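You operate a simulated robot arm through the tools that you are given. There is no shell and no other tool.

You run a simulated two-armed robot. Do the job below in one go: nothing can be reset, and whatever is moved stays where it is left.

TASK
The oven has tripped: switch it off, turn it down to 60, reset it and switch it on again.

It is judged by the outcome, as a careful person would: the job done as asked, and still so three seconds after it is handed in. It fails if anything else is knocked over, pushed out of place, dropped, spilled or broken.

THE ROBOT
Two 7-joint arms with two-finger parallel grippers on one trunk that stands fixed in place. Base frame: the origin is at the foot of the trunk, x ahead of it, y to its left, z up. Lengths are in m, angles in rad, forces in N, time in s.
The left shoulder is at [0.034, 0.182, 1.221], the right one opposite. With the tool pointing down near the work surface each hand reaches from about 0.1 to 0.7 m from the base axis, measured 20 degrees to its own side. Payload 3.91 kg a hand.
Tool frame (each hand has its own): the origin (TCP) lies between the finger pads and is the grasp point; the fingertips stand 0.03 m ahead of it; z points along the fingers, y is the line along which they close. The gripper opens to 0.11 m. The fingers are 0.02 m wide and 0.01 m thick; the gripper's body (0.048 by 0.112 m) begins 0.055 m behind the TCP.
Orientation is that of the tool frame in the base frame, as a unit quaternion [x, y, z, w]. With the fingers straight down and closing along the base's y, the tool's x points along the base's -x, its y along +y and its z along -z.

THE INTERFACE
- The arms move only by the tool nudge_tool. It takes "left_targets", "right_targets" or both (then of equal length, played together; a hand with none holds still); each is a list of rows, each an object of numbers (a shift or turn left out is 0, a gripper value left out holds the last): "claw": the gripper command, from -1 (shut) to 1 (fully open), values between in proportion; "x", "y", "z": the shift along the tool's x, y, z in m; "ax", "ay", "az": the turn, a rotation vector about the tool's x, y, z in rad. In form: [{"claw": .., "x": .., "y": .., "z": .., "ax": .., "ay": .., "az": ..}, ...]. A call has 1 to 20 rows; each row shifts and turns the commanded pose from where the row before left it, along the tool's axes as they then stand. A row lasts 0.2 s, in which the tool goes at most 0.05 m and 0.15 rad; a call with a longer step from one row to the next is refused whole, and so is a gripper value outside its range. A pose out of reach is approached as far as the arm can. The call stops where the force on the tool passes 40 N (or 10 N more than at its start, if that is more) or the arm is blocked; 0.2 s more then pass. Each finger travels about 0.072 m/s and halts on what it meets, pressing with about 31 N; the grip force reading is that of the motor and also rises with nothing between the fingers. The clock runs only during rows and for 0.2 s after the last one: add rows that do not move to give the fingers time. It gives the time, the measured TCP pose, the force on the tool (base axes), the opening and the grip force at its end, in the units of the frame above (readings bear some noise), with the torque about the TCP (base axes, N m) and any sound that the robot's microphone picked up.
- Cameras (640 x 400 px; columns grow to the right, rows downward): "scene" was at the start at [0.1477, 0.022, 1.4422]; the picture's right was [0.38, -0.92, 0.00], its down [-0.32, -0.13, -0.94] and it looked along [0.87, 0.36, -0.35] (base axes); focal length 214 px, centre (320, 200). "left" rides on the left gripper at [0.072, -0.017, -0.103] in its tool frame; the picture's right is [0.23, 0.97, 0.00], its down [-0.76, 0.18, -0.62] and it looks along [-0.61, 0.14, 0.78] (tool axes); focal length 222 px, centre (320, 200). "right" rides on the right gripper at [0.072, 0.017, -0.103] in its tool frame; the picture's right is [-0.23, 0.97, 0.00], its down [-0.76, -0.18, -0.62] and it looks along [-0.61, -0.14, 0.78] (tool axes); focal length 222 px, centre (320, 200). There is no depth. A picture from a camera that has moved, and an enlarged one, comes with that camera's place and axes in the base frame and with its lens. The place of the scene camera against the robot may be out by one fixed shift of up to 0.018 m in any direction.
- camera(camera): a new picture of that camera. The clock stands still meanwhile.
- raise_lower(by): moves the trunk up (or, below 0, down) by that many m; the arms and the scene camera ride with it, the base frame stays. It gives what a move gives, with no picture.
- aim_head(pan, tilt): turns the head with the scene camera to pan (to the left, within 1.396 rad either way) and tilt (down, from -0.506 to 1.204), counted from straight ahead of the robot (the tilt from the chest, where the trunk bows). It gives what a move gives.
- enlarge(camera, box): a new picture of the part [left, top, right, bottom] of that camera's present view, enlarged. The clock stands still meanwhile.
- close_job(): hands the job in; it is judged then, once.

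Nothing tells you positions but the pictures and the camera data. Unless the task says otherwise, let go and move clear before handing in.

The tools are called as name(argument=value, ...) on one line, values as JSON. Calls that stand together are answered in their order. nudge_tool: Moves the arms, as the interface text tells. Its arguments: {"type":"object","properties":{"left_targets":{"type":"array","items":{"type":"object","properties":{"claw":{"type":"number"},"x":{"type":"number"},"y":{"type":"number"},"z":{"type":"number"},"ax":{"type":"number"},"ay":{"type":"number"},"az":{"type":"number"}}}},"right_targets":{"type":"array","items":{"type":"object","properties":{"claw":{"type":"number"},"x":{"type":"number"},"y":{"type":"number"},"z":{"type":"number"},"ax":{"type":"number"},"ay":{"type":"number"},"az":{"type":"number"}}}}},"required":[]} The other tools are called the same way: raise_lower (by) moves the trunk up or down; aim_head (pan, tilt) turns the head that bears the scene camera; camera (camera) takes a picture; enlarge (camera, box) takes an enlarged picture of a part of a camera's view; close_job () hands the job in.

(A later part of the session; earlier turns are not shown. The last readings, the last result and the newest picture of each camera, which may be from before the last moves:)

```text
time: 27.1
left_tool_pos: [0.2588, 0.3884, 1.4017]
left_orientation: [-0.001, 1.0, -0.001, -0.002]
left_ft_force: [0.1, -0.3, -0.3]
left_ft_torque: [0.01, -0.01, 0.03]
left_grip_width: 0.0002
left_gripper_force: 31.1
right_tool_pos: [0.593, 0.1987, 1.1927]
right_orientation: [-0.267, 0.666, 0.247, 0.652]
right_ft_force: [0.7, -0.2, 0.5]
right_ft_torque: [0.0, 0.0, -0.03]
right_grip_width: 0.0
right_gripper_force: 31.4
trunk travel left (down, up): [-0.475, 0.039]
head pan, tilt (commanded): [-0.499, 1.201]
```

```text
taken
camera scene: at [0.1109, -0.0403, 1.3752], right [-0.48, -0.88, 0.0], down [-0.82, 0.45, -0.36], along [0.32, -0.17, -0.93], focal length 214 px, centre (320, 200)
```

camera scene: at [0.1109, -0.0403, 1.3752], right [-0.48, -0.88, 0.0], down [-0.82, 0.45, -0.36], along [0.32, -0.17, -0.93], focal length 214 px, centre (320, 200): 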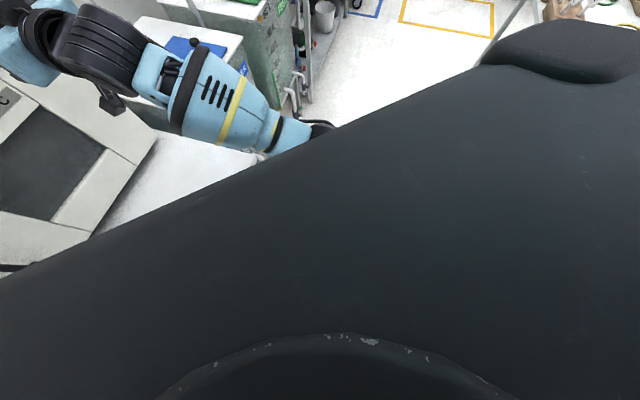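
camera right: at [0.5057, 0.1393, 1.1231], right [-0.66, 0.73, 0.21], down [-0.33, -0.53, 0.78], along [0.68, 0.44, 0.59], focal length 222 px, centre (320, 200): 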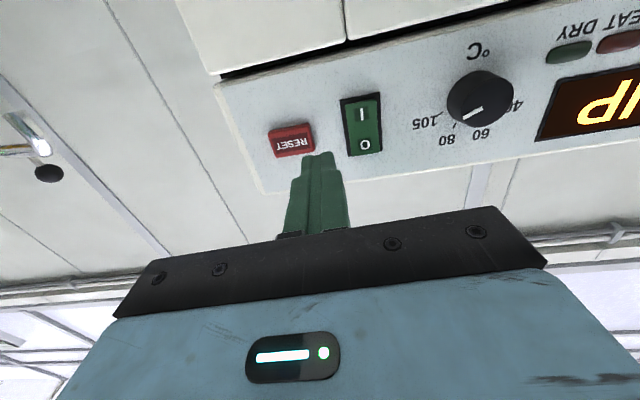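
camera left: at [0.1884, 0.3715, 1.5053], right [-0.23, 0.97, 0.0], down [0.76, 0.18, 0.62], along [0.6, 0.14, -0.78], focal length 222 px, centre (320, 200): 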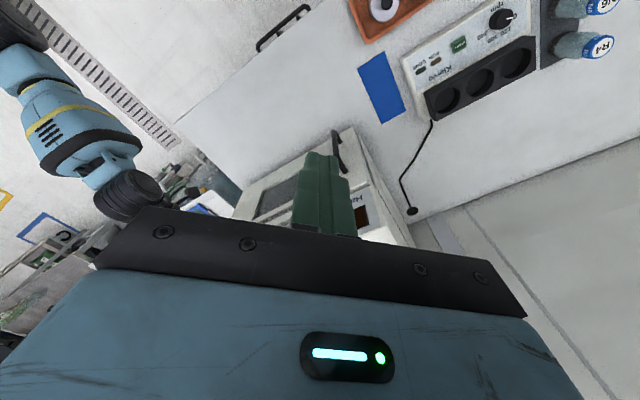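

The right upper arm lies right across the robot's own chest, which explains the block. Lowering the trunk will let the arm reach upward and clear the chest, so first I'll retreat the right hand back, up and to the right, squaring its orientation on the way.

nudge_tool(right_targets=[{"z": -0.04}, {"z": -0.045, "ax": -0.04, "ay": -0.031, "az": 0.019}, {"z": -0.045}, {"z": -0.045, "y": -0.015}, {"x": -0.04, "y": -0.02}, {"x": -0.04, "y": -0.02}, {"x": -0.04, "y": -0.02}, {"x": -0.04, "y": -0.02}, {"x": -0.03, "y": -0.02}, {}])

aim_head(pan=0.391, tilt=0.354)

camera(camera="scene")

```text
time: 29.3
left_tool_pos: [0.2601, 0.3881, 1.4001]
left_orientation: [-0.001, 1.0, -0.001, -0.002]
left_ft_force: [-0.2, -0.4, -0.5]
left_ft_torque: [0.0, -0.03, 0.02]
left_grip_width: 0.0
left_gripper_force: 30.8
right_tool_pos: [0.5458, -0.0038, 1.3833]
right_orientation: [-0.27, 0.653, 0.27, 0.654]
right_ft_force: [0.3, 0.6, -0.2]
right_ft_torque: [0.0, 0.01, -0.01]
right_grip_width: 0.0
right_gripper_force: 30.5
trunk travel left (down, up): [-0.475, 0.039]
head pan, tilt (commanded): [-0.499, 1.201]
```

```text
time: 30.4
left_tool_pos: [0.2597, 0.3896, 1.4016]
left_orientation: [-0.001, 1.0, -0.001, -0.002]
left_ft_force: [0.5, -0.5, -0.2]
left_ft_torque: [0.03, 0.01, 0.01]
left_grip_width: 0.0002
left_gripper_force: 31.4
right_tool_pos: [0.5468, -0.0031, 1.384]
right_orientation: [-0.268, 0.653, 0.269, 0.655]
right_ft_force: [-0.4, -0.2, -0.5]
right_ft_torque: [0.01, -0.01, -0.03]
right_grip_width: 0.0002
right_gripper_force: 31.3
trunk travel left (down, up): [-0.475, 0.039]
head pan, tilt (commanded): [0.391, 0.354]
```

```text
taken
camera scene: at [0.1479, 0.0219, 1.4422], right [0.38, -0.92, 0.0], down [-0.32, -0.13, -0.94], along [0.87, 0.36, -0.35], focal length 214 px, centre (320, 200)
```

scene: 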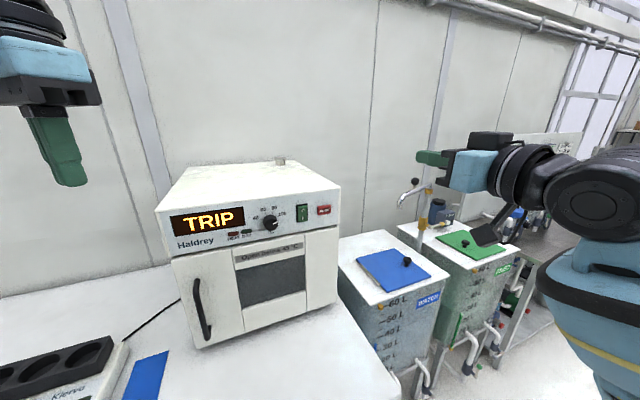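

The right hand is well clear. Before lowering the trunk I'll look left to make sure the left arm has nothing beneath it.

aim_head(pan=1.2, tilt=0.45)

camera(camera="scene")

camera(camera="left")

camera(camera="right")

```text
time: 31.6
left_tool_pos: [0.2586, 0.3889, 1.4016]
left_orientation: [0.0, 1.0, -0.001, -0.003]
left_ft_force: [-0.1, -0.1, 0.6]
left_ft_torque: [0.02, -0.02, 0.0]
left_grip_width: 0.0001
left_gripper_force: 30.7
right_tool_pos: [0.546, -0.0027, 1.3843]
right_orientation: [-0.269, 0.654, 0.269, 0.654]
right_ft_force: [0.7, 0.0, 0.4]
right_ft_torque: [0.0, 0.01, 0.01]
right_grip_width: 0.0
right_gripper_force: 30.9
trunk travel left (down, up): [-0.475, 0.039]
head pan, tilt (commanded): [1.201, 0.45]
```

```text
taken
camera scene: at [0.095, 0.0722, 1.4333], right [0.93, -0.36, 0.0], down [-0.16, -0.41, -0.9], along [0.33, 0.84, -0.44], focal length 214 px, centre (320, 200)
```

scene: 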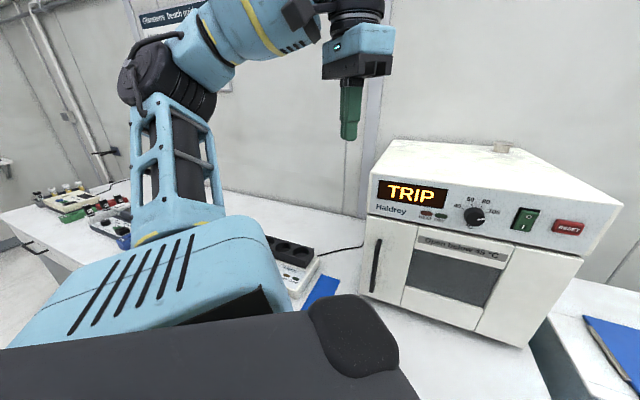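

```text
taken
camera left: at [0.1882, 0.3719, 1.5053], right [-0.23, 0.97, 0.0], down [0.76, 0.18, 0.62], along [0.6, 0.14, -0.78], focal length 222 px, centre (320, 200)
```

left: 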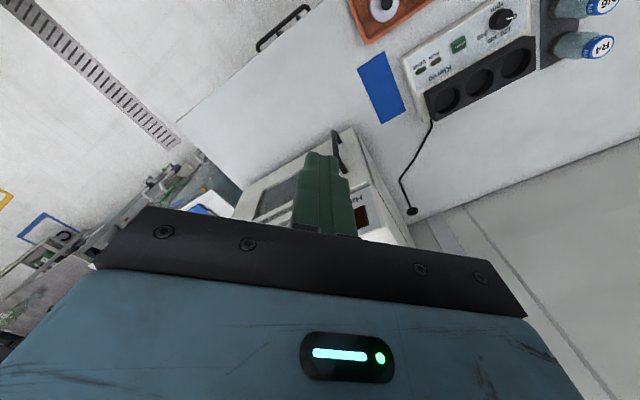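

```text
taken
camera right: at [0.4625, -0.0632, 1.3111], right [-0.69, 0.69, 0.23], down [-0.32, -0.57, 0.76], along [0.65, 0.45, 0.61], focal length 222 px, centre (320, 200)
```

right: 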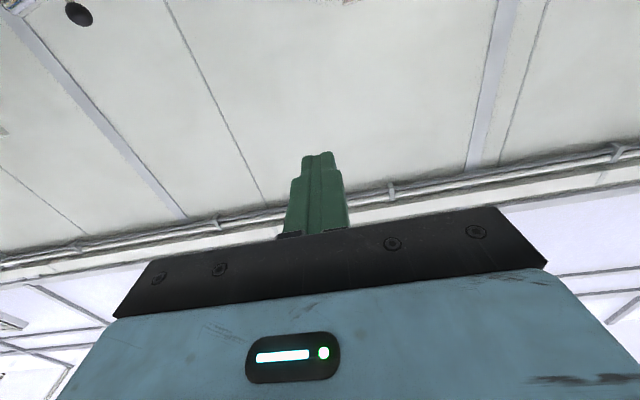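

The left arm is elbow-up with nothing close beneath it, the right hand is clear of the tanks, and the table top is at about z=0.84. I'll lower the trunk by 0.2 m.

raise_lower(by=-0.2)

aim_head(pan=0.45, tilt=0.15)

camera(camera="scene")

```text
time: 33.8
left_tool_pos: [0.2586, 0.3886, 1.2013]
left_orientation: [-0.001, 1.0, -0.001, -0.002]
left_ft_force: [-0.7, -0.5, -0.3]
left_ft_torque: [0.0, -0.01, 0.0]
left_grip_width: 0.0002
left_gripper_force: 31.2
right_tool_pos: [0.5471, -0.0017, 1.1855]
right_orientation: [-0.269, 0.653, 0.27, 0.655]
right_ft_force: [-0.3, -0.4, 0.7]
right_ft_torque: [-0.01, 0.0, -0.03]
right_grip_width: 0.0002
right_gripper_force: 30.8
trunk travel left (down, up): [-0.275, 0.239]
head pan, tilt (commanded): [1.201, 0.45]
```

```text
time: 34.9
left_tool_pos: [0.2585, 0.3888, 1.2018]
left_orientation: [0.0, 1.0, -0.001, -0.002]
left_ft_force: [-0.2, -0.6, 0.0]
left_ft_torque: [-0.01, 0.01, 0.0]
left_grip_width: 0.0
left_gripper_force: 31.3
right_tool_pos: [0.5466, -0.0032, 1.1852]
right_orientation: [-0.269, 0.654, 0.269, 0.654]
right_ft_force: [1.2, -0.3, -0.5]
right_ft_torque: [-0.03, -0.01, 0.0]
right_grip_width: 0.0001
right_gripper_force: 31.5
trunk travel left (down, up): [-0.275, 0.239]
head pan, tilt (commanded): [0.45, 0.15]
```

```text
taken
camera scene: at [0.2361, 0.0269, 1.2401], right [0.44, -0.9, 0.0], down [-0.13, -0.07, -0.99], along [0.89, 0.43, -0.15], focal length 214 px, centre (320, 200)
```

scene: 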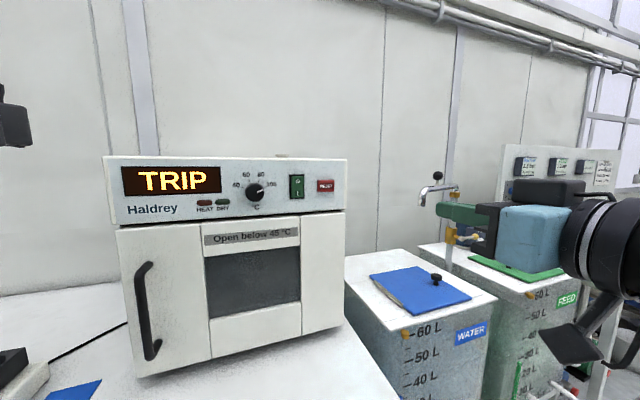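

Now the head is level with the panel and sees it squarely. I'll slide the right hand left to the rocker's line, raise it slightly, and move forward part way.

nudge_tool(right_targets=[{"y": 0.03, "x": -0.006}, {"y": 0.03, "x": -0.006}, {"y": 0.03, "x": -0.006}, {"y": 0.03, "x": -0.006}, {"y": 0.0236, "x": -0.0033}, {"z": 0.03}, {"z": 0.03}, {"z": 0.03}, {"z": 0.03}, {}])

camera(camera="scene")

camera(camera="right")

```text
time: 37.1
left_tool_pos: [0.2588, 0.3889, 1.2013]
left_orientation: [-0.001, 1.0, 0.0, -0.002]
left_ft_force: [0.6, 0.6, 0.1]
left_ft_torque: [0.01, -0.06, 0.02]
left_grip_width: 0.0001
left_gripper_force: 31.3
right_tool_pos: [0.5481, 0.1693, 1.2041]
right_orientation: [-0.261, 0.662, 0.255, 0.655]
right_ft_force: [-0.6, -0.2, 0.6]
right_ft_torque: [-0.01, 0.01, 0.02]
right_grip_width: 0.0
right_gripper_force: 31.6
trunk travel left (down, up): [-0.275, 0.239]
head pan, tilt (commanded): [0.45, 0.15]
```

```text
taken
camera scene: at [0.2357, 0.027, 1.2402], right [0.44, -0.9, 0.0], down [-0.13, -0.07, -0.99], along [0.89, 0.43, -0.15], focal length 214 px, centre (320, 200)
```

scene: 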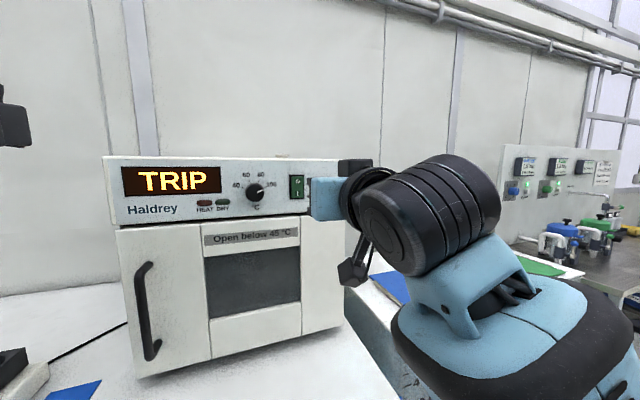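

```text
taken
camera right: at [0.461, 0.111, 1.1331], right [-0.66, 0.72, 0.22], down [-0.33, -0.54, 0.77], along [0.68, 0.43, 0.6], focal length 222 px, centre (320, 200)
```

right: 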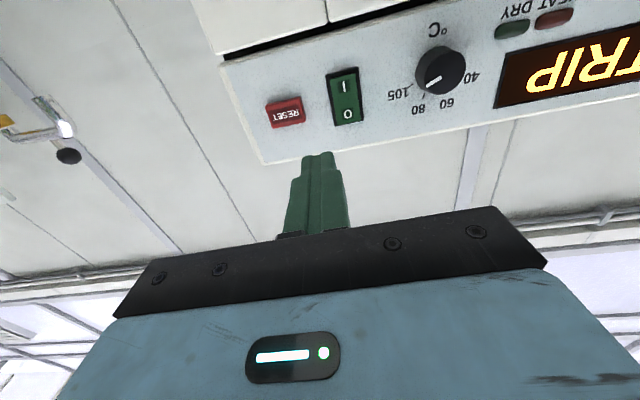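

The arm is again being deflected (measured pose is 2 cm off the command), so lowering the trunk brought the chest forward and made it worse. I'll park the right hand to the right, raise the trunk back, and use the left arm, which reached freely at about 30° yaw.

nudge_tool(right_targets=[{"z": -0.03}, {"z": -0.03}, {"z": -0.03}, {"z": -0.03}, {"y": -0.03, "x": 0.005}, {"y": -0.03, "x": 0.005}, {"y": -0.03, "x": 0.005}, {"y": -0.03, "x": 0.005}, {"y": -0.03}, {"y": -0.03}, {"y": -0.03}, {}])

raise_lower(by=0.2)

camera(camera="scene")

```text
time: 39.7
left_tool_pos: [0.2587, 0.3883, 1.2014]
left_orientation: [-0.001, 1.0, -0.002, -0.002]
left_ft_force: [0.4, -0.6, 0.4]
left_ft_torque: [-0.03, 0.0, 0.02]
left_grip_width: 0.0
left_gripper_force: 30.8
right_tool_pos: [0.5964, -0.0485, 1.1926]
right_orientation: [-0.269, 0.654, 0.269, 0.654]
right_ft_force: [0.2, -0.9, -0.7]
right_ft_torque: [0.0, 0.03, -0.01]
right_grip_width: 0.0
right_gripper_force: 30.9
trunk travel left (down, up): [-0.275, 0.239]
head pan, tilt (commanded): [0.45, 0.15]
```

```text
time: 41.8
left_tool_pos: [0.259, 0.3882, 1.4003]
left_orientation: [-0.001, 1.0, -0.001, -0.003]
left_ft_force: [0.0, 0.7, 0.2]
left_ft_torque: [-0.01, 0.03, -0.02]
left_grip_width: 0.0002
left_gripper_force: 31.2
right_tool_pos: [0.5956, -0.051, 1.3894]
right_orientation: [-0.269, 0.654, 0.27, 0.654]
right_ft_force: [-0.1, 0.1, -0.4]
right_ft_torque: [0.03, 0.0, 0.04]
right_grip_width: 0.0001
right_gripper_force: 31.2
trunk travel left (down, up): [-0.475, 0.039]
head pan, tilt (commanded): [0.45, 0.15]
```

```text
taken
camera scene: at [0.1457, 0.0269, 1.4611], right [0.44, -0.9, 0.0], down [-0.13, -0.07, -0.99], along [0.89, 0.43, -0.15], focal length 214 px, centre (320, 200)
```

scene: 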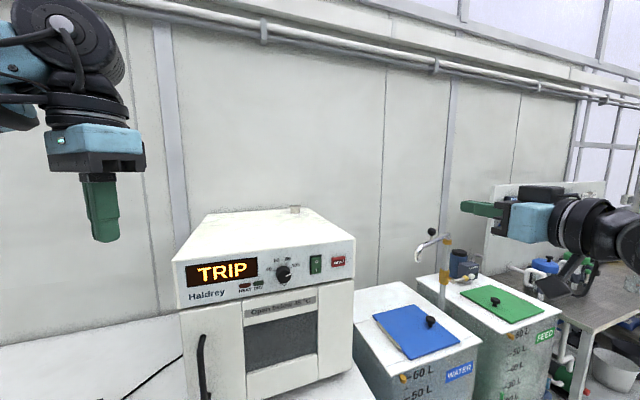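

The trunk is back up, the oven stands as before, and the right hand is parked clear. Now the left arm retraces its earlier, freely reachable path to a level pose at 30° yaw in front of the panel.

nudge_tool(left_targets=[{"x": -0.033, "y": -0.03, "z": 0.0133}, {"x": -0.033, "y": -0.03, "z": 0.0133}, {"x": -0.033, "y": -0.03, "z": 0.0133}, {"x": -0.033, "y": -0.03, "z": 0.0133}, {"x": -0.033, "y": -0.03, "z": 0.0133}, {"x": -0.033, "y": -0.03, "z": 0.0133}, {"ay": -0.14}, {"ay": -0.15}, {"ay": -0.15}, {"ay": -0.15}, {"ay": -0.14}, {"ay": -0.14}, {"ay": -0.14}, {"ay": -0.14}, {"ay": -0.14}, {"ay": -0.14}, {"ay": -0.14}, {}])

nudge_tool(left_targets=[{"z": 0.03, "x": 0.02, "ax": -0.131}, {"z": 0.03, "x": 0.02, "ax": -0.131}, {"z": 0.03, "x": 0.02, "ax": -0.131}, {"z": 0.02, "x": 0.02, "ax": -0.131}, {}])

camera(camera="left")

camera(camera="scene")

```text
time: 45.6
left_tool_pos: [0.457, 0.2081, 1.3206]
left_orientation: [-0.002, 0.709, 0.0, 0.706]
left_ft_force: [-0.2, -0.7, -0.2]
left_ft_torque: [-0.01, 0.02, 0.03]
left_grip_width: 0.0
left_gripper_force: 30.8
right_tool_pos: [0.5927, -0.0509, 1.3922]
right_orientation: [-0.269, 0.653, 0.269, 0.655]
right_ft_force: [0.7, 0.7, -0.2]
right_ft_torque: [0.02, -0.01, 0.01]
right_grip_width: 0.0
right_gripper_force: 31.1
trunk travel left (down, up): [-0.475, 0.039]
head pan, tilt (commanded): [0.45, 0.15]
```

```text
time: 46.8
left_tool_pos: [0.5649, 0.2288, 1.2406]
left_orientation: [-0.185, 0.683, 0.185, 0.682]
left_ft_force: [0.1, -0.7, 0.3]
left_ft_torque: [-0.01, 0.01, 0.0]
left_grip_width: 0.0
left_gripper_force: 30.7
right_tool_pos: [0.5926, -0.05, 1.3927]
right_orientation: [-0.269, 0.652, 0.269, 0.656]
right_ft_force: [0.4, 1.0, 0.3]
right_ft_torque: [-0.01, 0.0, 0.01]
right_grip_width: 0.0
right_gripper_force: 30.9
trunk travel left (down, up): [-0.475, 0.039]
head pan, tilt (commanded): [0.45, 0.15]
```

```text
taken
camera left: at [0.4843, 0.1625, 1.1681], right [-0.49, 0.84, -0.23], down [-0.63, -0.16, 0.76], along [0.61, 0.52, 0.6], focal length 222 px, centre (320, 200)
```

left: 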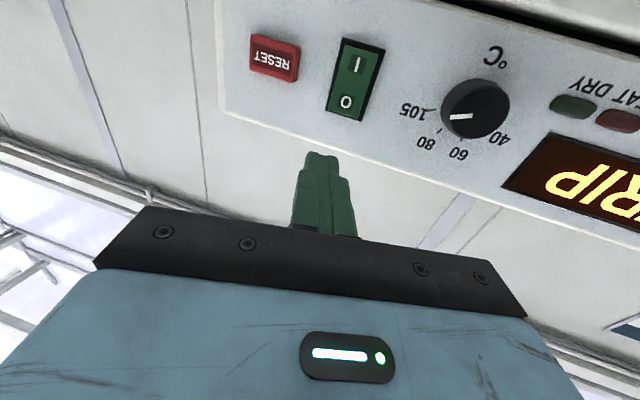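

```text
taken
camera scene: at [0.1438, 0.0266, 1.4616], right [0.44, -0.9, 0.0], down [-0.13, -0.06, -0.99], along [0.89, 0.43, -0.15], focal length 214 px, centre (320, 200)
```

scene: 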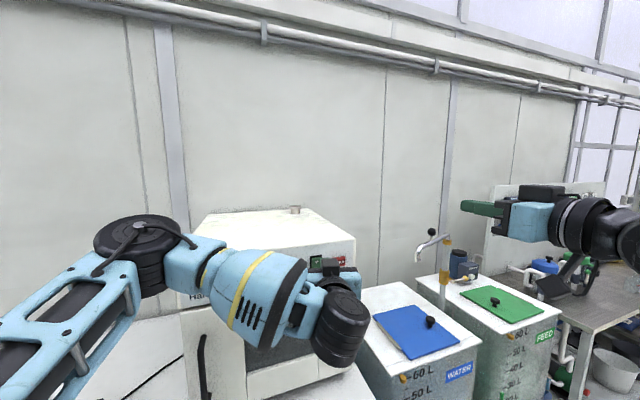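

The left hand is at 30° yaw without any reach warning. I'll move to 3 cm in front of the O half and verify before pressing.

nudge_tool(left_targets=[{"x": 0.014, "z": 0.0125}, {"x": 0.0141, "z": 0.0124, "y": -0.0012}, {}])

enlarge(camera="left", box=[200, 60, 440, 210])

```text
time: 47.6
left_tool_pos: [0.5871, 0.2399, 1.2102]
left_orientation: [-0.185, 0.685, 0.184, 0.68]
left_ft_force: [0.8, -1.2, 0.0]
left_ft_torque: [-0.01, -0.01, -0.01]
left_grip_width: 0.0001
left_gripper_force: 31.0
right_tool_pos: [0.5934, -0.0507, 1.3923]
right_orientation: [-0.269, 0.654, 0.269, 0.654]
right_ft_force: [-0.3, 0.6, -0.1]
right_ft_torque: [-0.02, -0.02, 0.01]
right_grip_width: 0.0002
right_gripper_force: 31.0
trunk travel left (down, up): [-0.475, 0.039]
head pan, tilt (commanded): [0.45, 0.15]
```

```text
2.67 times, centred on (320, 135) of left
camera zoom: at [0.5065, 0.1733, 1.1402], right [-0.49, 0.84, -0.23], down [-0.62, -0.16, 0.77], along [0.61, 0.52, 0.6], focal length 592 px, centre (320, 373)
```

zoom: 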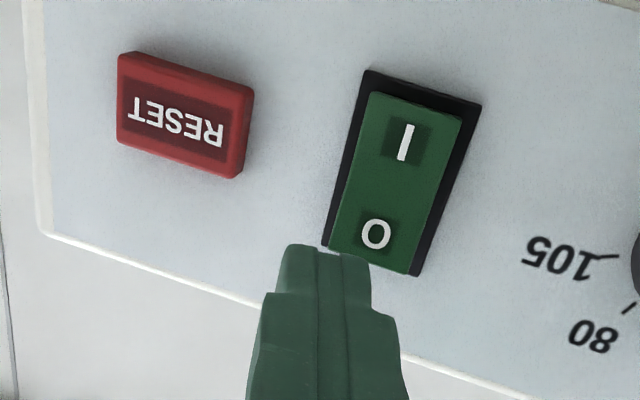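

The tool would land slightly right of the rocker because of its 15° slant. I'll shift left 6 mm and up 2.5 mm, then advance along the panel normal in small steps to press O.

nudge_tool(left_targets=[{"x": -0.0025, "y": 0.0063, "z": -0.0017}, {"y": 0.0032, "z": 0.0121}, {"y": 0.0032, "z": 0.0121}, {"y": 0.001, "z": 0.0039}, {}])

enlarge(camera="left", box=[200, 60, 440, 210])

```text
time: 48.8
left_tool_pos: [0.6023, 0.264, 1.2154]
left_orientation: [-0.185, 0.685, 0.184, 0.681]
left_ft_force: [-0.1, 0.1, -0.4]
left_ft_torque: [0.0, 0.03, 0.03]
left_grip_width: 0.0001
left_gripper_force: 30.8
right_tool_pos: [0.5943, -0.0508, 1.3914]
right_orientation: [-0.269, 0.653, 0.269, 0.654]
right_ft_force: [0.5, -0.4, -0.5]
right_ft_torque: [0.01, 0.02, 0.02]
right_grip_width: 0.0
right_gripper_force: 31.6
trunk travel left (down, up): [-0.475, 0.039]
head pan, tilt (commanded): [0.45, 0.15]
```

```text
2.67 times, centred on (320, 135) of left
camera zoom: at [0.5219, 0.1974, 1.1436], right [-0.49, 0.84, -0.23], down [-0.62, -0.16, 0.77], along [0.61, 0.52, 0.6], focal length 592 px, centre (320, 373)
```

zoom: 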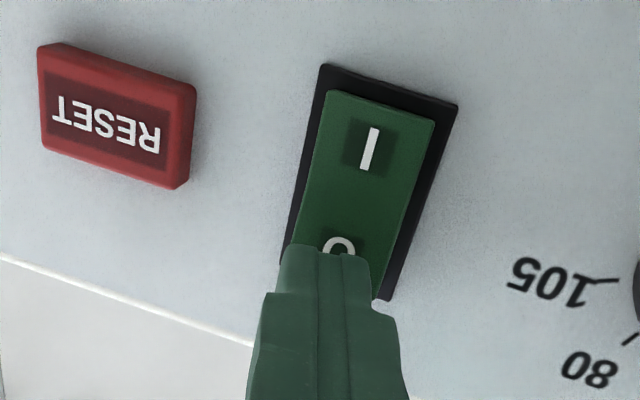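

The fingers are lined up over the O. Pressing in 3 mm steps now.

nudge_tool(left_targets=[{"x": 0.0015, "y": 0.0008, "z": 0.0029}, {"y": 0.0008, "z": 0.0029}, {"y": 0.0008, "z": 0.0029}, {}])

enlarge(camera="left", box=[200, 60, 440, 210])

```text
time: 49.8
left_tool_pos: [0.6055, 0.2679, 1.213]
left_orientation: [-0.183, 0.685, 0.183, 0.681]
left_ft_force: [-19.1, -11.1, -2.4]
left_ft_torque: [-0.16, 0.27, 0.17]
left_grip_width: 0.0
left_gripper_force: 30.9
right_tool_pos: [0.591, -0.0512, 1.3937]
right_orientation: [-0.268, 0.653, 0.269, 0.655]
right_ft_force: [0.7, -0.8, -0.4]
right_ft_torque: [0.0, 0.02, 0.01]
right_grip_width: 0.0
right_gripper_force: 31.1
trunk travel left (down, up): [-0.475, 0.039]
head pan, tilt (commanded): [0.45, 0.15]
```

```text
2.67 times, centred on (320, 135) of left
camera zoom: at [0.5255, 0.2023, 1.1418], right [-0.49, 0.84, -0.22], down [-0.62, -0.16, 0.77], along [0.61, 0.51, 0.6], focal length 592 px, centre (320, 373)
```

zoom: 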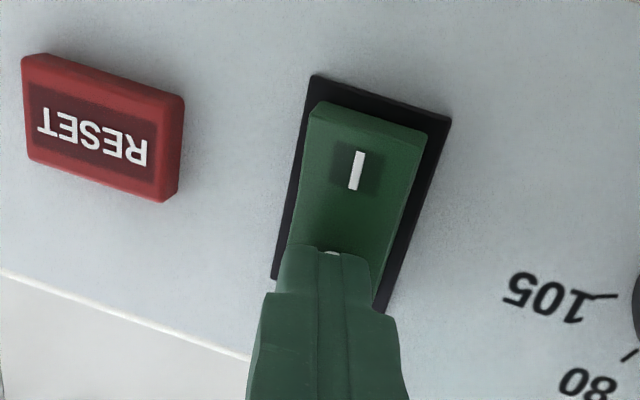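

The rocker has tipped: the I end now stands out, so O is pressed. I'll back off along the normal and check that it stays.

nudge_tool(left_targets=[{"y": -0.0026, "z": -0.0097}, {"y": -0.0065, "z": -0.0242}, {"y": -0.0065, "z": -0.0242}, {}])

enlarge(camera="left", box=[200, 30, 520, 230])

camera(camera="left")

```text
time: 50.8
left_tool_pos: [0.5672, 0.2275, 1.213]
left_orientation: [-0.184, 0.684, 0.184, 0.681]
left_ft_force: [0.3, -0.6, -0.8]
left_ft_torque: [-0.03, 0.02, 0.03]
left_grip_width: 0.0
left_gripper_force: 30.7
right_tool_pos: [0.5937, -0.0506, 1.3936]
right_orientation: [-0.269, 0.653, 0.27, 0.654]
right_ft_force: [0.0, 0.4, -0.7]
right_ft_torque: [0.0, 0.0, -0.02]
right_grip_width: 0.0002
right_gripper_force: 31.3
trunk travel left (down, up): [-0.475, 0.039]
head pan, tilt (commanded): [0.45, 0.15]
```

```text
2.00 times, centred on (360, 130) of left
camera zoom: at [0.486, 0.1613, 1.1423], right [-0.49, 0.84, -0.23], down [-0.62, -0.16, 0.77], along [0.61, 0.52, 0.6], focal length 444 px, centre (240, 340)
```

zoom: 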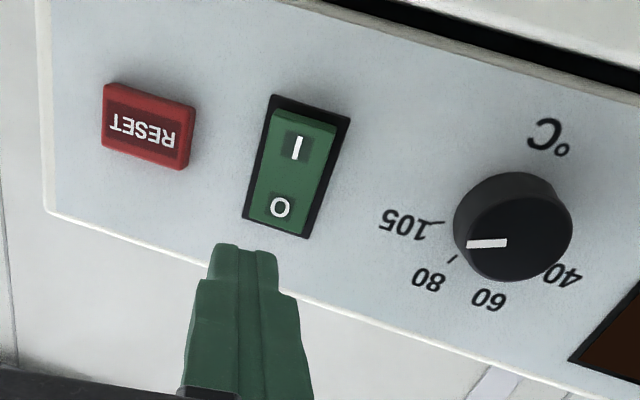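

```text
taken
camera left: at [0.486, 0.1613, 1.1423], right [-0.49, 0.84, -0.23], down [-0.62, -0.16, 0.77], along [0.61, 0.52, 0.6], focal length 222 px, centre (320, 200)
```

left: 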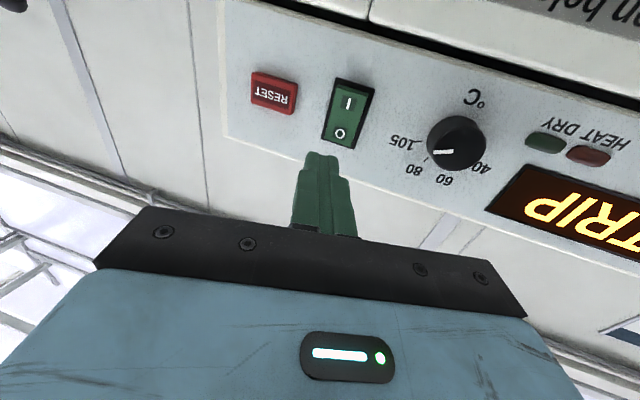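

enlarge(camera="left", box=[300, 60, 396, 120])

enlarge(camera="left", box=[320, 60, 416, 160])

```text
6.67 times, centred on (348, 90) of left
camera zoom: at [0.486, 0.1613, 1.1423], right [-0.49, 0.84, -0.23], down [-0.62, -0.16, 0.77], along [0.61, 0.52, 0.6], focal length 1481 px, centre (133, 933)
```

zoom: 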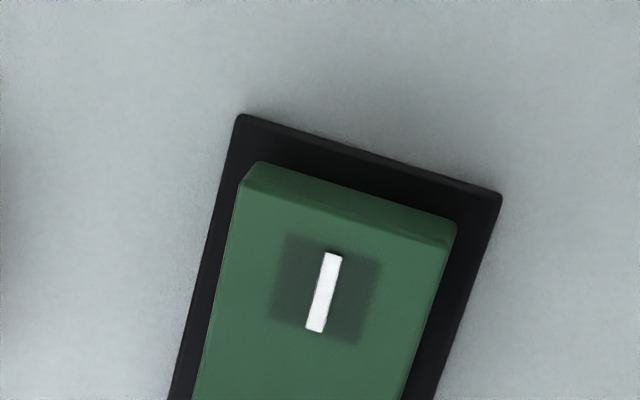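

```text
4.00 times, centred on (368, 110) of left
camera zoom: at [0.486, 0.1613, 1.1423], right [-0.49, 0.84, -0.23], down [-0.62, -0.16, 0.77], along [0.61, 0.52, 0.6], focal length 888 px, centre (128, 560)
```

zoom: 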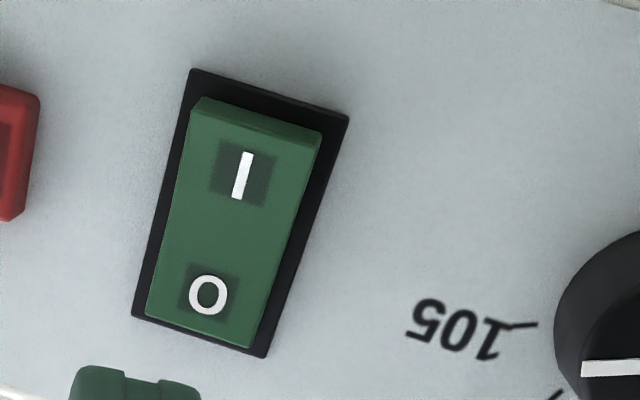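

O is clearly in and I stands out: the oven is switched off (the trip display stays lit until reset). Next, the knob: I'll move left in front of it, open the gripper to about 65 mm, and yaw to face it square on.

nudge_tool(left_targets=[{"y": 0.0291, "x": 0.0077, "z": -0.0015, "claw": 0.18}, {"y": 0.0291, "x": 0.0077, "z": -0.0015}, {"y": 0.0291, "x": 0.0077, "z": -0.0015}, {"ax": -0.087}, {"ax": -0.087}, {"ax": -0.085}, {}])

camera(camera="left")

```text
time: 52.4
left_tool_pos: [0.5194, 0.3046, 1.1892]
left_orientation: [-0.27, 0.656, 0.27, 0.651]
left_ft_force: [0.6, -0.3, 0.8]
left_ft_torque: [0.01, 0.02, -0.02]
left_grip_width: 0.065
left_gripper_force: 0.0
right_tool_pos: [0.5931, -0.0488, 1.393]
right_orientation: [-0.269, 0.653, 0.27, 0.654]
right_ft_force: [0.2, 0.2, -0.4]
right_ft_torque: [0.0, 0.03, 0.0]
right_grip_width: 0.0003
right_gripper_force: 30.8
trunk travel left (down, up): [-0.475, 0.039]
head pan, tilt (commanded): [0.45, 0.15]
```

```text
taken
camera left: at [0.4582, 0.2193, 1.1188], right [-0.69, 0.69, -0.22], down [-0.56, -0.31, 0.77], along [0.46, 0.65, 0.6], focal length 222 px, centre (320, 200)
```

left: 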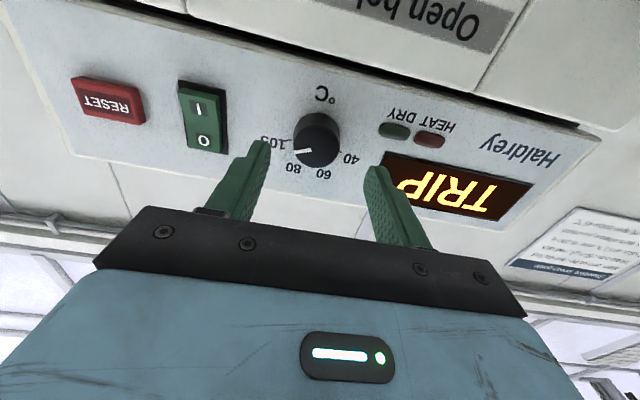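

The left hand faces the knob squarely with no reach warning. I'll enlarge to fine-tune centring.

enlarge(camera="left", box=[240, 90, 400, 190])

```text
4.00 times, centred on (320, 140) of left
camera zoom: at [0.4582, 0.2193, 1.1188], right [-0.69, 0.69, -0.22], down [-0.56, -0.31, 0.77], along [0.46, 0.65, 0.6], focal length 888 px, centre (320, 440)
```

zoom: 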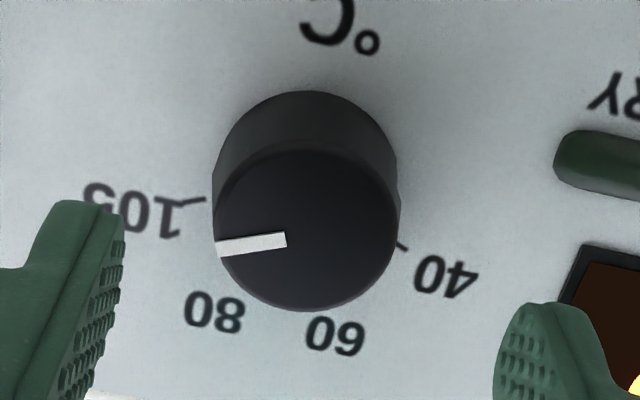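

The knob sits 2.5 mm to the right of the tool axis, otherwise centred. I'll correct that and roll the hand +45° so that the coming 90° counter-clockwise turn (105 to 60) ends at −45°.

nudge_tool(left_targets=[{"y": -0.0025, "x": -0.0005}, {"az": 0.131}, {"az": 0.131}, {"az": 0.131}, {"az": 0.131}, {"az": 0.131}, {"az": 0.13}, {}])

camera(camera="left")

camera(camera="scene")

```text
time: 54.2
left_tool_pos: [0.5218, 0.3032, 1.1917]
left_orientation: [0.002, 0.709, 0.499, 0.498]
left_ft_force: [0.1, -0.9, -0.2]
left_ft_torque: [0.01, 0.0, 0.01]
left_grip_width: 0.065
left_gripper_force: 0.0
left hand out of reach, approached as far as the arm can: row 1
right_tool_pos: [0.5943, -0.0508, 1.3923]
right_orientation: [-0.269, 0.654, 0.269, 0.654]
right_ft_force: [0.5, -0.8, -0.4]
right_ft_torque: [0.0, -0.01, -0.03]
right_grip_width: 0.0
right_gripper_force: 31.1
trunk travel left (down, up): [-0.475, 0.039]
head pan, tilt (commanded): [0.45, 0.15]
```

```text
taken
camera left: at [0.4215, 0.2578, 1.1298], right [-0.6, 0.6, 0.53], down [-0.15, -0.73, 0.67], along [0.79, 0.32, 0.52], focal length 222 px, centre (320, 200)
```

left: 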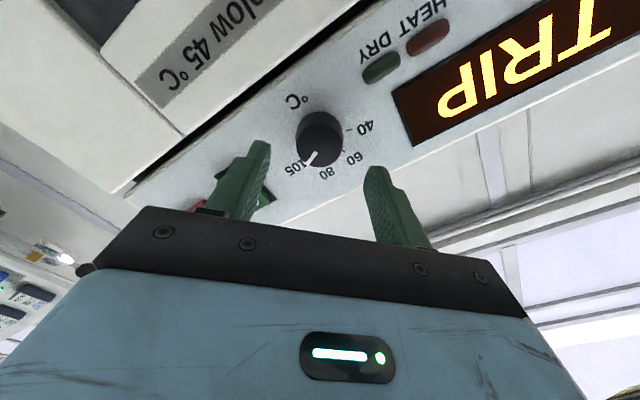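

```text
taken
camera scene: at [0.1452, 0.0269, 1.4613], right [0.44, -0.9, 0.0], down [-0.13, -0.07, -0.99], along [0.89, 0.43, -0.15], focal length 214 px, centre (320, 200)
```

scene: 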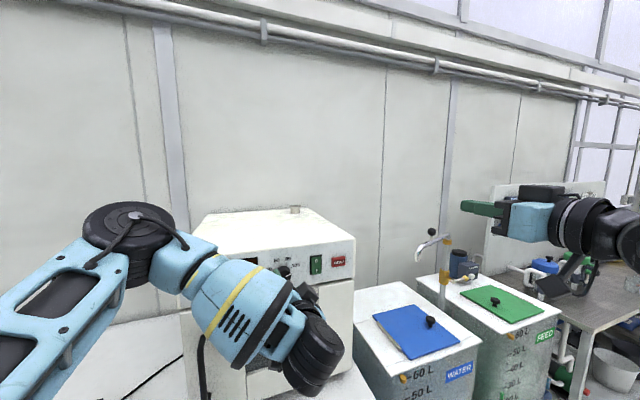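

Positive roll is comfortable for the arm, while zero roll was only borderline at that distance. So I'll start from +90° and finish at 0°, narrowing the opening to 55 mm.

nudge_tool(left_targets=[{"az": 0.131, "claw": 0.0}, {"az": 0.131}, {"az": 0.131}, {"az": 0.131}, {"az": 0.131}, {"az": 0.13}, {}])

camera(camera="left")

enlarge(camera="left", box=[240, 90, 400, 190])

```text
time: 55.8
left_tool_pos: [0.5218, 0.3037, 1.1906]
left_orientation: [0.274, 0.654, 0.652, 0.269]
left_ft_force: [-0.1, 0.6, 0.8]
left_ft_torque: [-0.01, -0.05, 0.01]
left_grip_width: 0.055
left_gripper_force: 0.1
right_tool_pos: [0.5934, -0.0506, 1.3932]
right_orientation: [-0.268, 0.654, 0.269, 0.655]
right_ft_force: [0.8, -0.1, 0.0]
right_ft_torque: [0.01, 0.01, -0.05]
right_grip_width: 0.0003
right_gripper_force: 30.8
trunk travel left (down, up): [-0.475, 0.039]
head pan, tilt (commanded): [0.45, 0.15]
```

```text
taken
camera left: at [0.3977, 0.2819, 1.1764], right [-0.15, 0.16, 0.97], down [0.1, -0.98, 0.18], along [0.98, 0.12, 0.13], focal length 222 px, centre (320, 200)
```

left: 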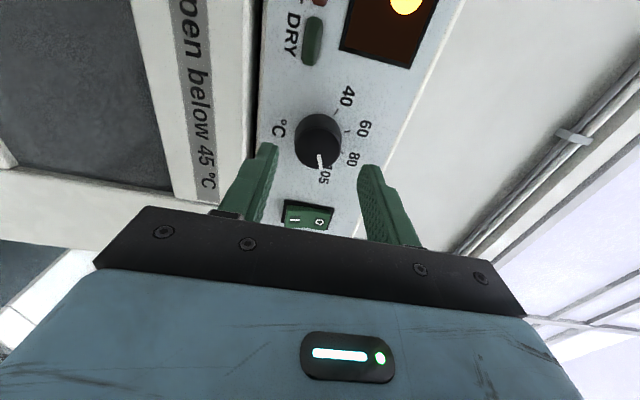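

```text
4.00 times, centred on (320, 140) of left
camera zoom: at [0.3977, 0.2819, 1.1764], right [-0.15, 0.16, 0.97], down [0.1, -0.98, 0.18], along [0.98, 0.12, 0.13], focal length 888 px, centre (320, 440)
```

zoom: 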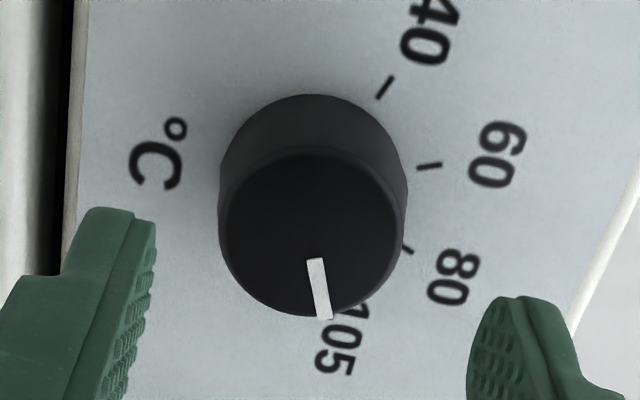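

No reach warnings and the knob is nearly centred between the fingers. I'll make a 1.5 mm correction, advance 42 mm so the tips straddle the knob just off the panel, and check before closing.

nudge_tool(left_targets=[{"y": -0.0015, "x": -0.0005, "z": 0.012}, {"z": 0.015}, {"z": 0.01}, {"z": 0.005}, {}])

enlarge(camera="left", box=[200, 90, 440, 240])

```text
time: 57.0
left_tool_pos: [0.5507, 0.3316, 1.191]
left_orientation: [0.272, 0.655, 0.652, 0.269]
left_ft_force: [0.5, 0.2, 0.6]
left_ft_torque: [0.0, 0.02, -0.03]
left_grip_width: 0.0551
left_gripper_force: 0.0
right_tool_pos: [0.5928, -0.0499, 1.392]
right_orientation: [-0.27, 0.653, 0.27, 0.654]
right_ft_force: [-0.4, -0.4, 0.7]
right_ft_torque: [-0.02, 0.02, 0.01]
right_grip_width: 0.0001
right_gripper_force: 30.7
trunk travel left (down, up): [-0.475, 0.039]
head pan, tilt (commanded): [0.45, 0.15]
```

```text
2.67 times, centred on (320, 165) of left
camera zoom: at [0.4275, 0.3102, 1.1744], right [-0.16, 0.16, 0.97], down [0.1, -0.98, 0.18], along [0.98, 0.12, 0.14], focal length 592 px, centre (320, 293)
```

zoom: 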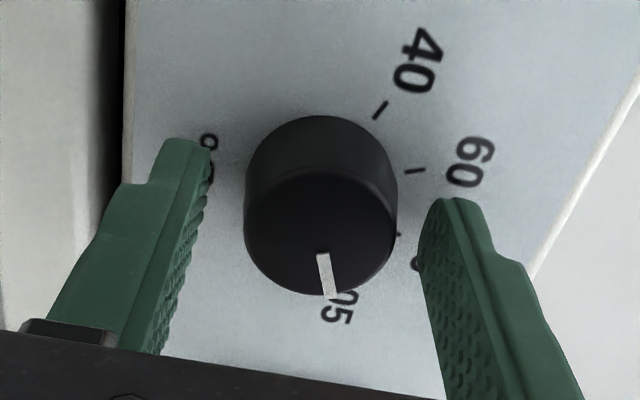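

The knob is between the fingers. Closing to grip it.

nudge_tool(left_targets=[{"claw": -1}, {}, {}, {}])

enlarge(camera="left", box=[200, 90, 440, 240])

```text
time: 58.0
left_tool_pos: [0.5515, 0.3311, 1.1885]
left_orientation: [0.273, 0.654, 0.652, 0.269]
left_ft_force: [0.2, 0.0, 0.8]
left_ft_torque: [0.01, -0.02, -0.08]
left_grip_width: 0.037
left_gripper_force: 44.7
right_tool_pos: [0.5944, -0.05, 1.3927]
right_orientation: [-0.269, 0.653, 0.27, 0.654]
right_ft_force: [0.6, 0.7, 1.2]
right_ft_torque: [0.0, 0.0, -0.02]
right_grip_width: 0.0
right_gripper_force: 31.2
trunk travel left (down, up): [-0.475, 0.039]
head pan, tilt (commanded): [0.45, 0.15]
```

```text
2.67 times, centred on (320, 165) of left
camera zoom: at [0.4276, 0.3102, 1.1743], right [-0.16, 0.16, 0.97], down [0.1, -0.98, 0.18], along [0.98, 0.12, 0.14], focal length 592 px, centre (320, 293)
```

zoom: 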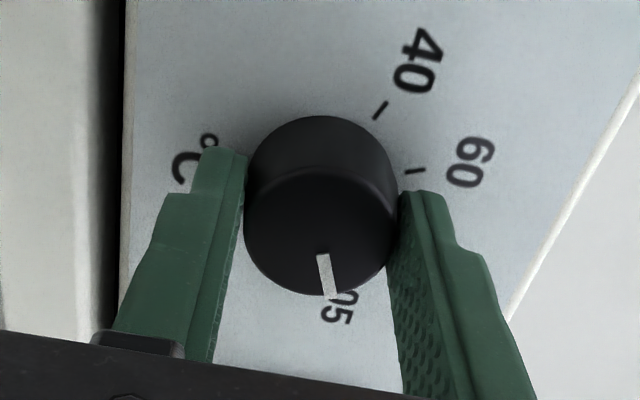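

Gripped at 37 mm with negligible side force. Turning counter-clockwise, first half (45°).

nudge_tool(left_targets=[{"az": -0.13}, {"az": -0.13}, {"az": -0.13}, {"az": -0.13}, {"az": -0.13}, {"az": -0.13}, {}])

camera(camera="left")

enlarge(camera="left", box=[200, 90, 440, 240])

```text
time: 59.6
left_tool_pos: [0.5516, 0.3323, 1.19]
left_orientation: [0.004, 0.709, 0.5, 0.498]
left_ft_force: [-2.7, -3.1, -1.2]
left_ft_torque: [0.26, -0.23, -0.62]
left_grip_width: 0.0371
left_gripper_force: 44.8
right_tool_pos: [0.5941, -0.0511, 1.3936]
right_orientation: [-0.27, 0.653, 0.27, 0.654]
right_ft_force: [-0.5, 0.2, -0.3]
right_ft_torque: [0.0, -0.02, 0.0]
right_grip_width: 0.0
right_gripper_force: 31.0
trunk travel left (down, up): [-0.475, 0.039]
head pan, tilt (commanded): [0.45, 0.15]
```

```text
taken
camera left: at [0.4505, 0.2869, 1.1283], right [-0.6, 0.6, 0.53], down [-0.14, -0.73, 0.66], along [0.79, 0.32, 0.52], focal length 222 px, centre (320, 200)
```

left: 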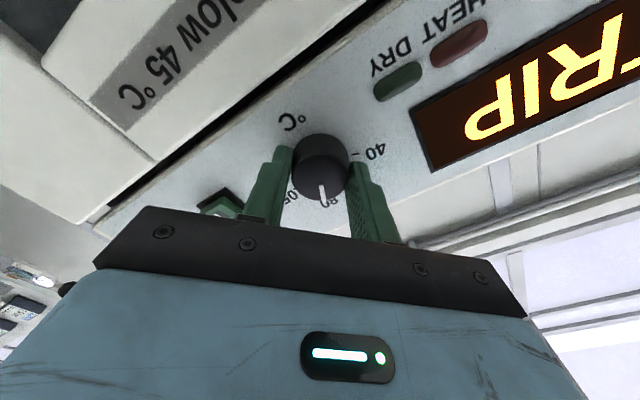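

```text
2.67 times, centred on (320, 165) of left
camera zoom: at [0.4505, 0.2869, 1.1283], right [-0.6, 0.6, 0.53], down [-0.14, -0.73, 0.66], along [0.79, 0.32, 0.52], focal length 592 px, centre (320, 293)
```

zoom: 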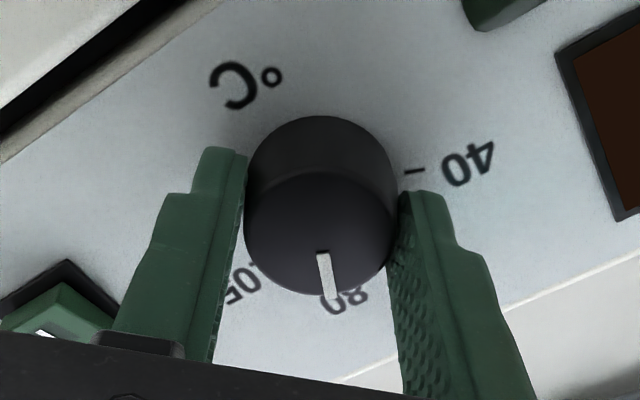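

The knob follows the hand and now points to 80. Turning the second half toward 60.

nudge_tool(left_targets=[{"az": -0.13}, {"az": -0.13}, {"az": -0.13}, {"az": -0.13}, {"az": -0.13}, {"az": -0.135}, {}])

camera(camera="left")

enlarge(camera="left", box=[200, 90, 440, 240])

```text
time: 61.2
left_tool_pos: [0.5515, 0.3329, 1.1905]
left_orientation: [-0.269, 0.656, 0.272, 0.651]
left_ft_force: [-1.0, -2.7, -0.3]
left_ft_torque: [0.08, -0.09, -0.14]
left_grip_width: 0.0369
left_gripper_force: 44.6
right_tool_pos: [0.5933, -0.05, 1.3922]
right_orientation: [-0.269, 0.653, 0.27, 0.654]
right_ft_force: [-0.1, 0.7, 0.1]
right_ft_torque: [0.02, 0.0, 0.01]
right_grip_width: 0.0
right_gripper_force: 31.2
trunk travel left (down, up): [-0.475, 0.039]
head pan, tilt (commanded): [0.45, 0.15]
```

```text
taken
camera left: at [0.49, 0.2473, 1.1188], right [-0.69, 0.69, -0.22], down [-0.56, -0.32, 0.77], along [0.46, 0.65, 0.6], focal length 222 px, centre (320, 200)
```

left: 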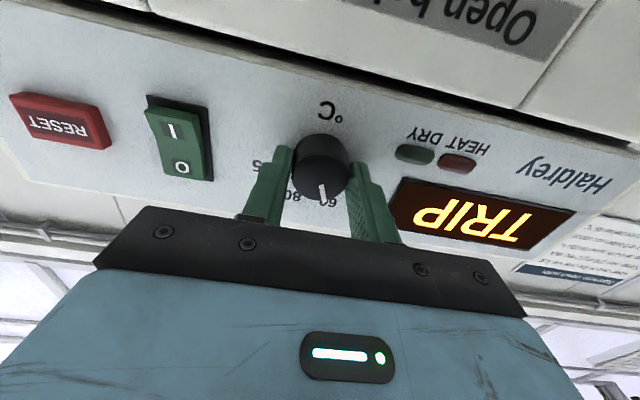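

```text
2.67 times, centred on (320, 165) of left
camera zoom: at [0.49, 0.2473, 1.1188], right [-0.69, 0.69, -0.22], down [-0.56, -0.32, 0.77], along [0.46, 0.65, 0.6], focal length 592 px, centre (320, 293)
```

zoom: 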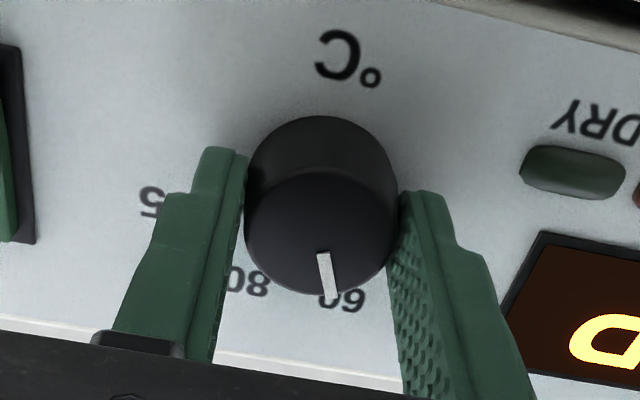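

The pointer now sits at about −22°, in line with the 60 mark as far as I can see behind the fingers. I'll open the fingers, back off, and check.

nudge_tool(left_targets=[{"claw": 0.0}, {}, {}, {"z": -0.01}, {"z": -0.02}, {}])

camera(camera="left")

enlarge(camera="left", box=[240, 90, 400, 190])

```text
time: 62.6
left_tool_pos: [0.5302, 0.3103, 1.1885]
left_orientation: [-0.269, 0.656, 0.272, 0.651]
left_ft_force: [-0.1, -0.2, 0.6]
left_ft_torque: [0.01, 0.0, 0.0]
left_grip_width: 0.0547
left_gripper_force: 0.1
right_tool_pos: [0.5944, -0.0494, 1.3929]
right_orientation: [-0.269, 0.654, 0.269, 0.654]
right_ft_force: [1.1, -0.1, -0.5]
right_ft_torque: [0.0, 0.0, -0.04]
right_grip_width: 0.0001
right_gripper_force: 31.3
trunk travel left (down, up): [-0.475, 0.039]
head pan, tilt (commanded): [0.45, 0.15]
```

```text
taken
camera left: at [0.4683, 0.2265, 1.117], right [-0.69, 0.69, -0.22], down [-0.56, -0.32, 0.77], along [0.46, 0.65, 0.6], focal length 222 px, centre (320, 200)
```

left: 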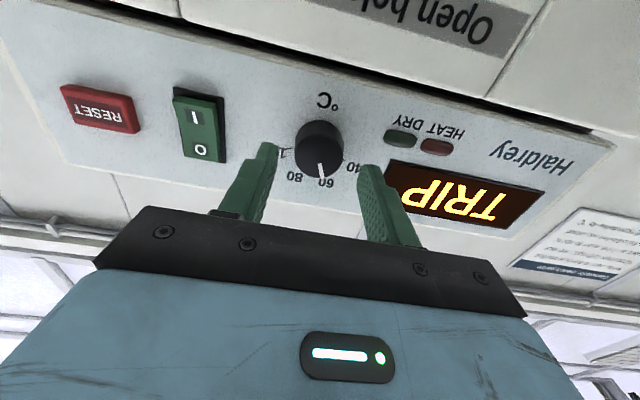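

```text
4.00 times, centred on (320, 140) of left
camera zoom: at [0.4683, 0.2265, 1.117], right [-0.69, 0.69, -0.22], down [-0.56, -0.32, 0.77], along [0.46, 0.65, 0.6], focal length 888 px, centre (320, 440)
```

zoom: 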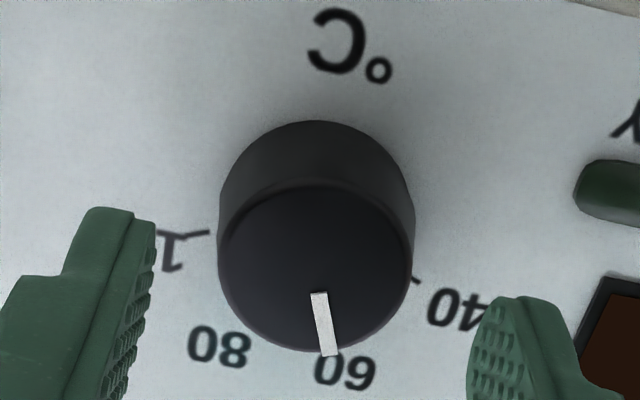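

The pointer lines up with the 60 mark. Now I'll close the fingers, back off, yaw to 30° again, and slide right in front of the RESET button (s≈0.310, z≈1.195).

nudge_tool(left_targets=[{"z": -0.01, "ax": 0.087, "claw": -1}, {"z": -0.005, "ax": 0.087}, {"ax": 0.088}, {"z": 0.0086, "y": -0.0364, "x": -0.0016}, {"z": 0.0086, "y": -0.0364, "x": -0.0016}, {"z": 0.0086, "y": -0.0364, "x": -0.0016}, {"z": 0.0086, "y": -0.0364, "x": -0.0016}, {}])

camera(camera="left")

camera(camera="scene")

```text
time: 64.4
left_tool_pos: [0.5975, 0.2402, 1.2174]
left_orientation: [-0.181, 0.687, 0.184, 0.679]
left_ft_force: [0.1, -0.3, 0.5]
left_ft_torque: [0.0, 0.01, 0.01]
left_grip_width: 0.0
left_gripper_force: 31.3
left hand out of reach, approached as far as the arm can: row 6, 7
right_tool_pos: [0.5937, -0.0495, 1.3935]
right_orientation: [-0.27, 0.653, 0.271, 0.654]
right_ft_force: [0.3, -0.3, 0.4]
right_ft_torque: [0.02, 0.01, 0.02]
right_grip_width: 0.0
right_gripper_force: 31.2
trunk travel left (down, up): [-0.475, 0.039]
head pan, tilt (commanded): [0.45, 0.15]
```

```text
taken
camera left: at [0.5161, 0.1734, 1.145], right [-0.49, 0.84, -0.22], down [-0.62, -0.16, 0.77], along [0.61, 0.51, 0.6], focal length 222 px, centre (320, 200)
```

left: 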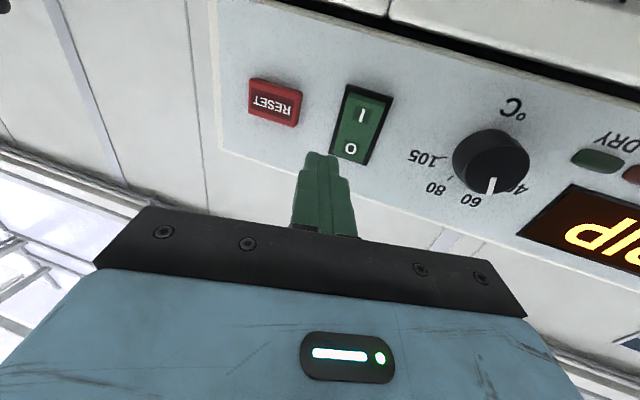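

```text
taken
camera scene: at [0.1451, 0.0269, 1.4613], right [0.44, -0.9, 0.0], down [-0.13, -0.07, -0.99], along [0.89, 0.43, -0.15], focal length 214 px, centre (320, 200)
```

scene: 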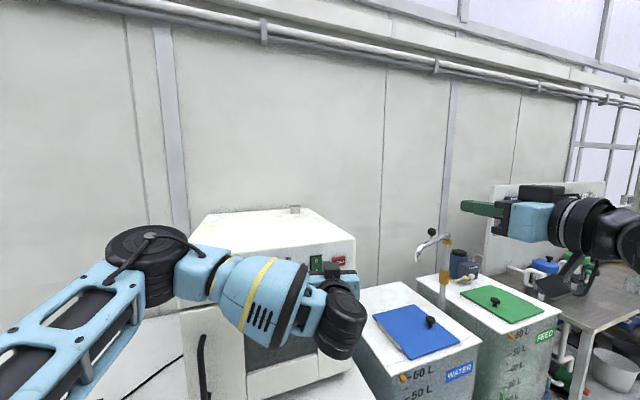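

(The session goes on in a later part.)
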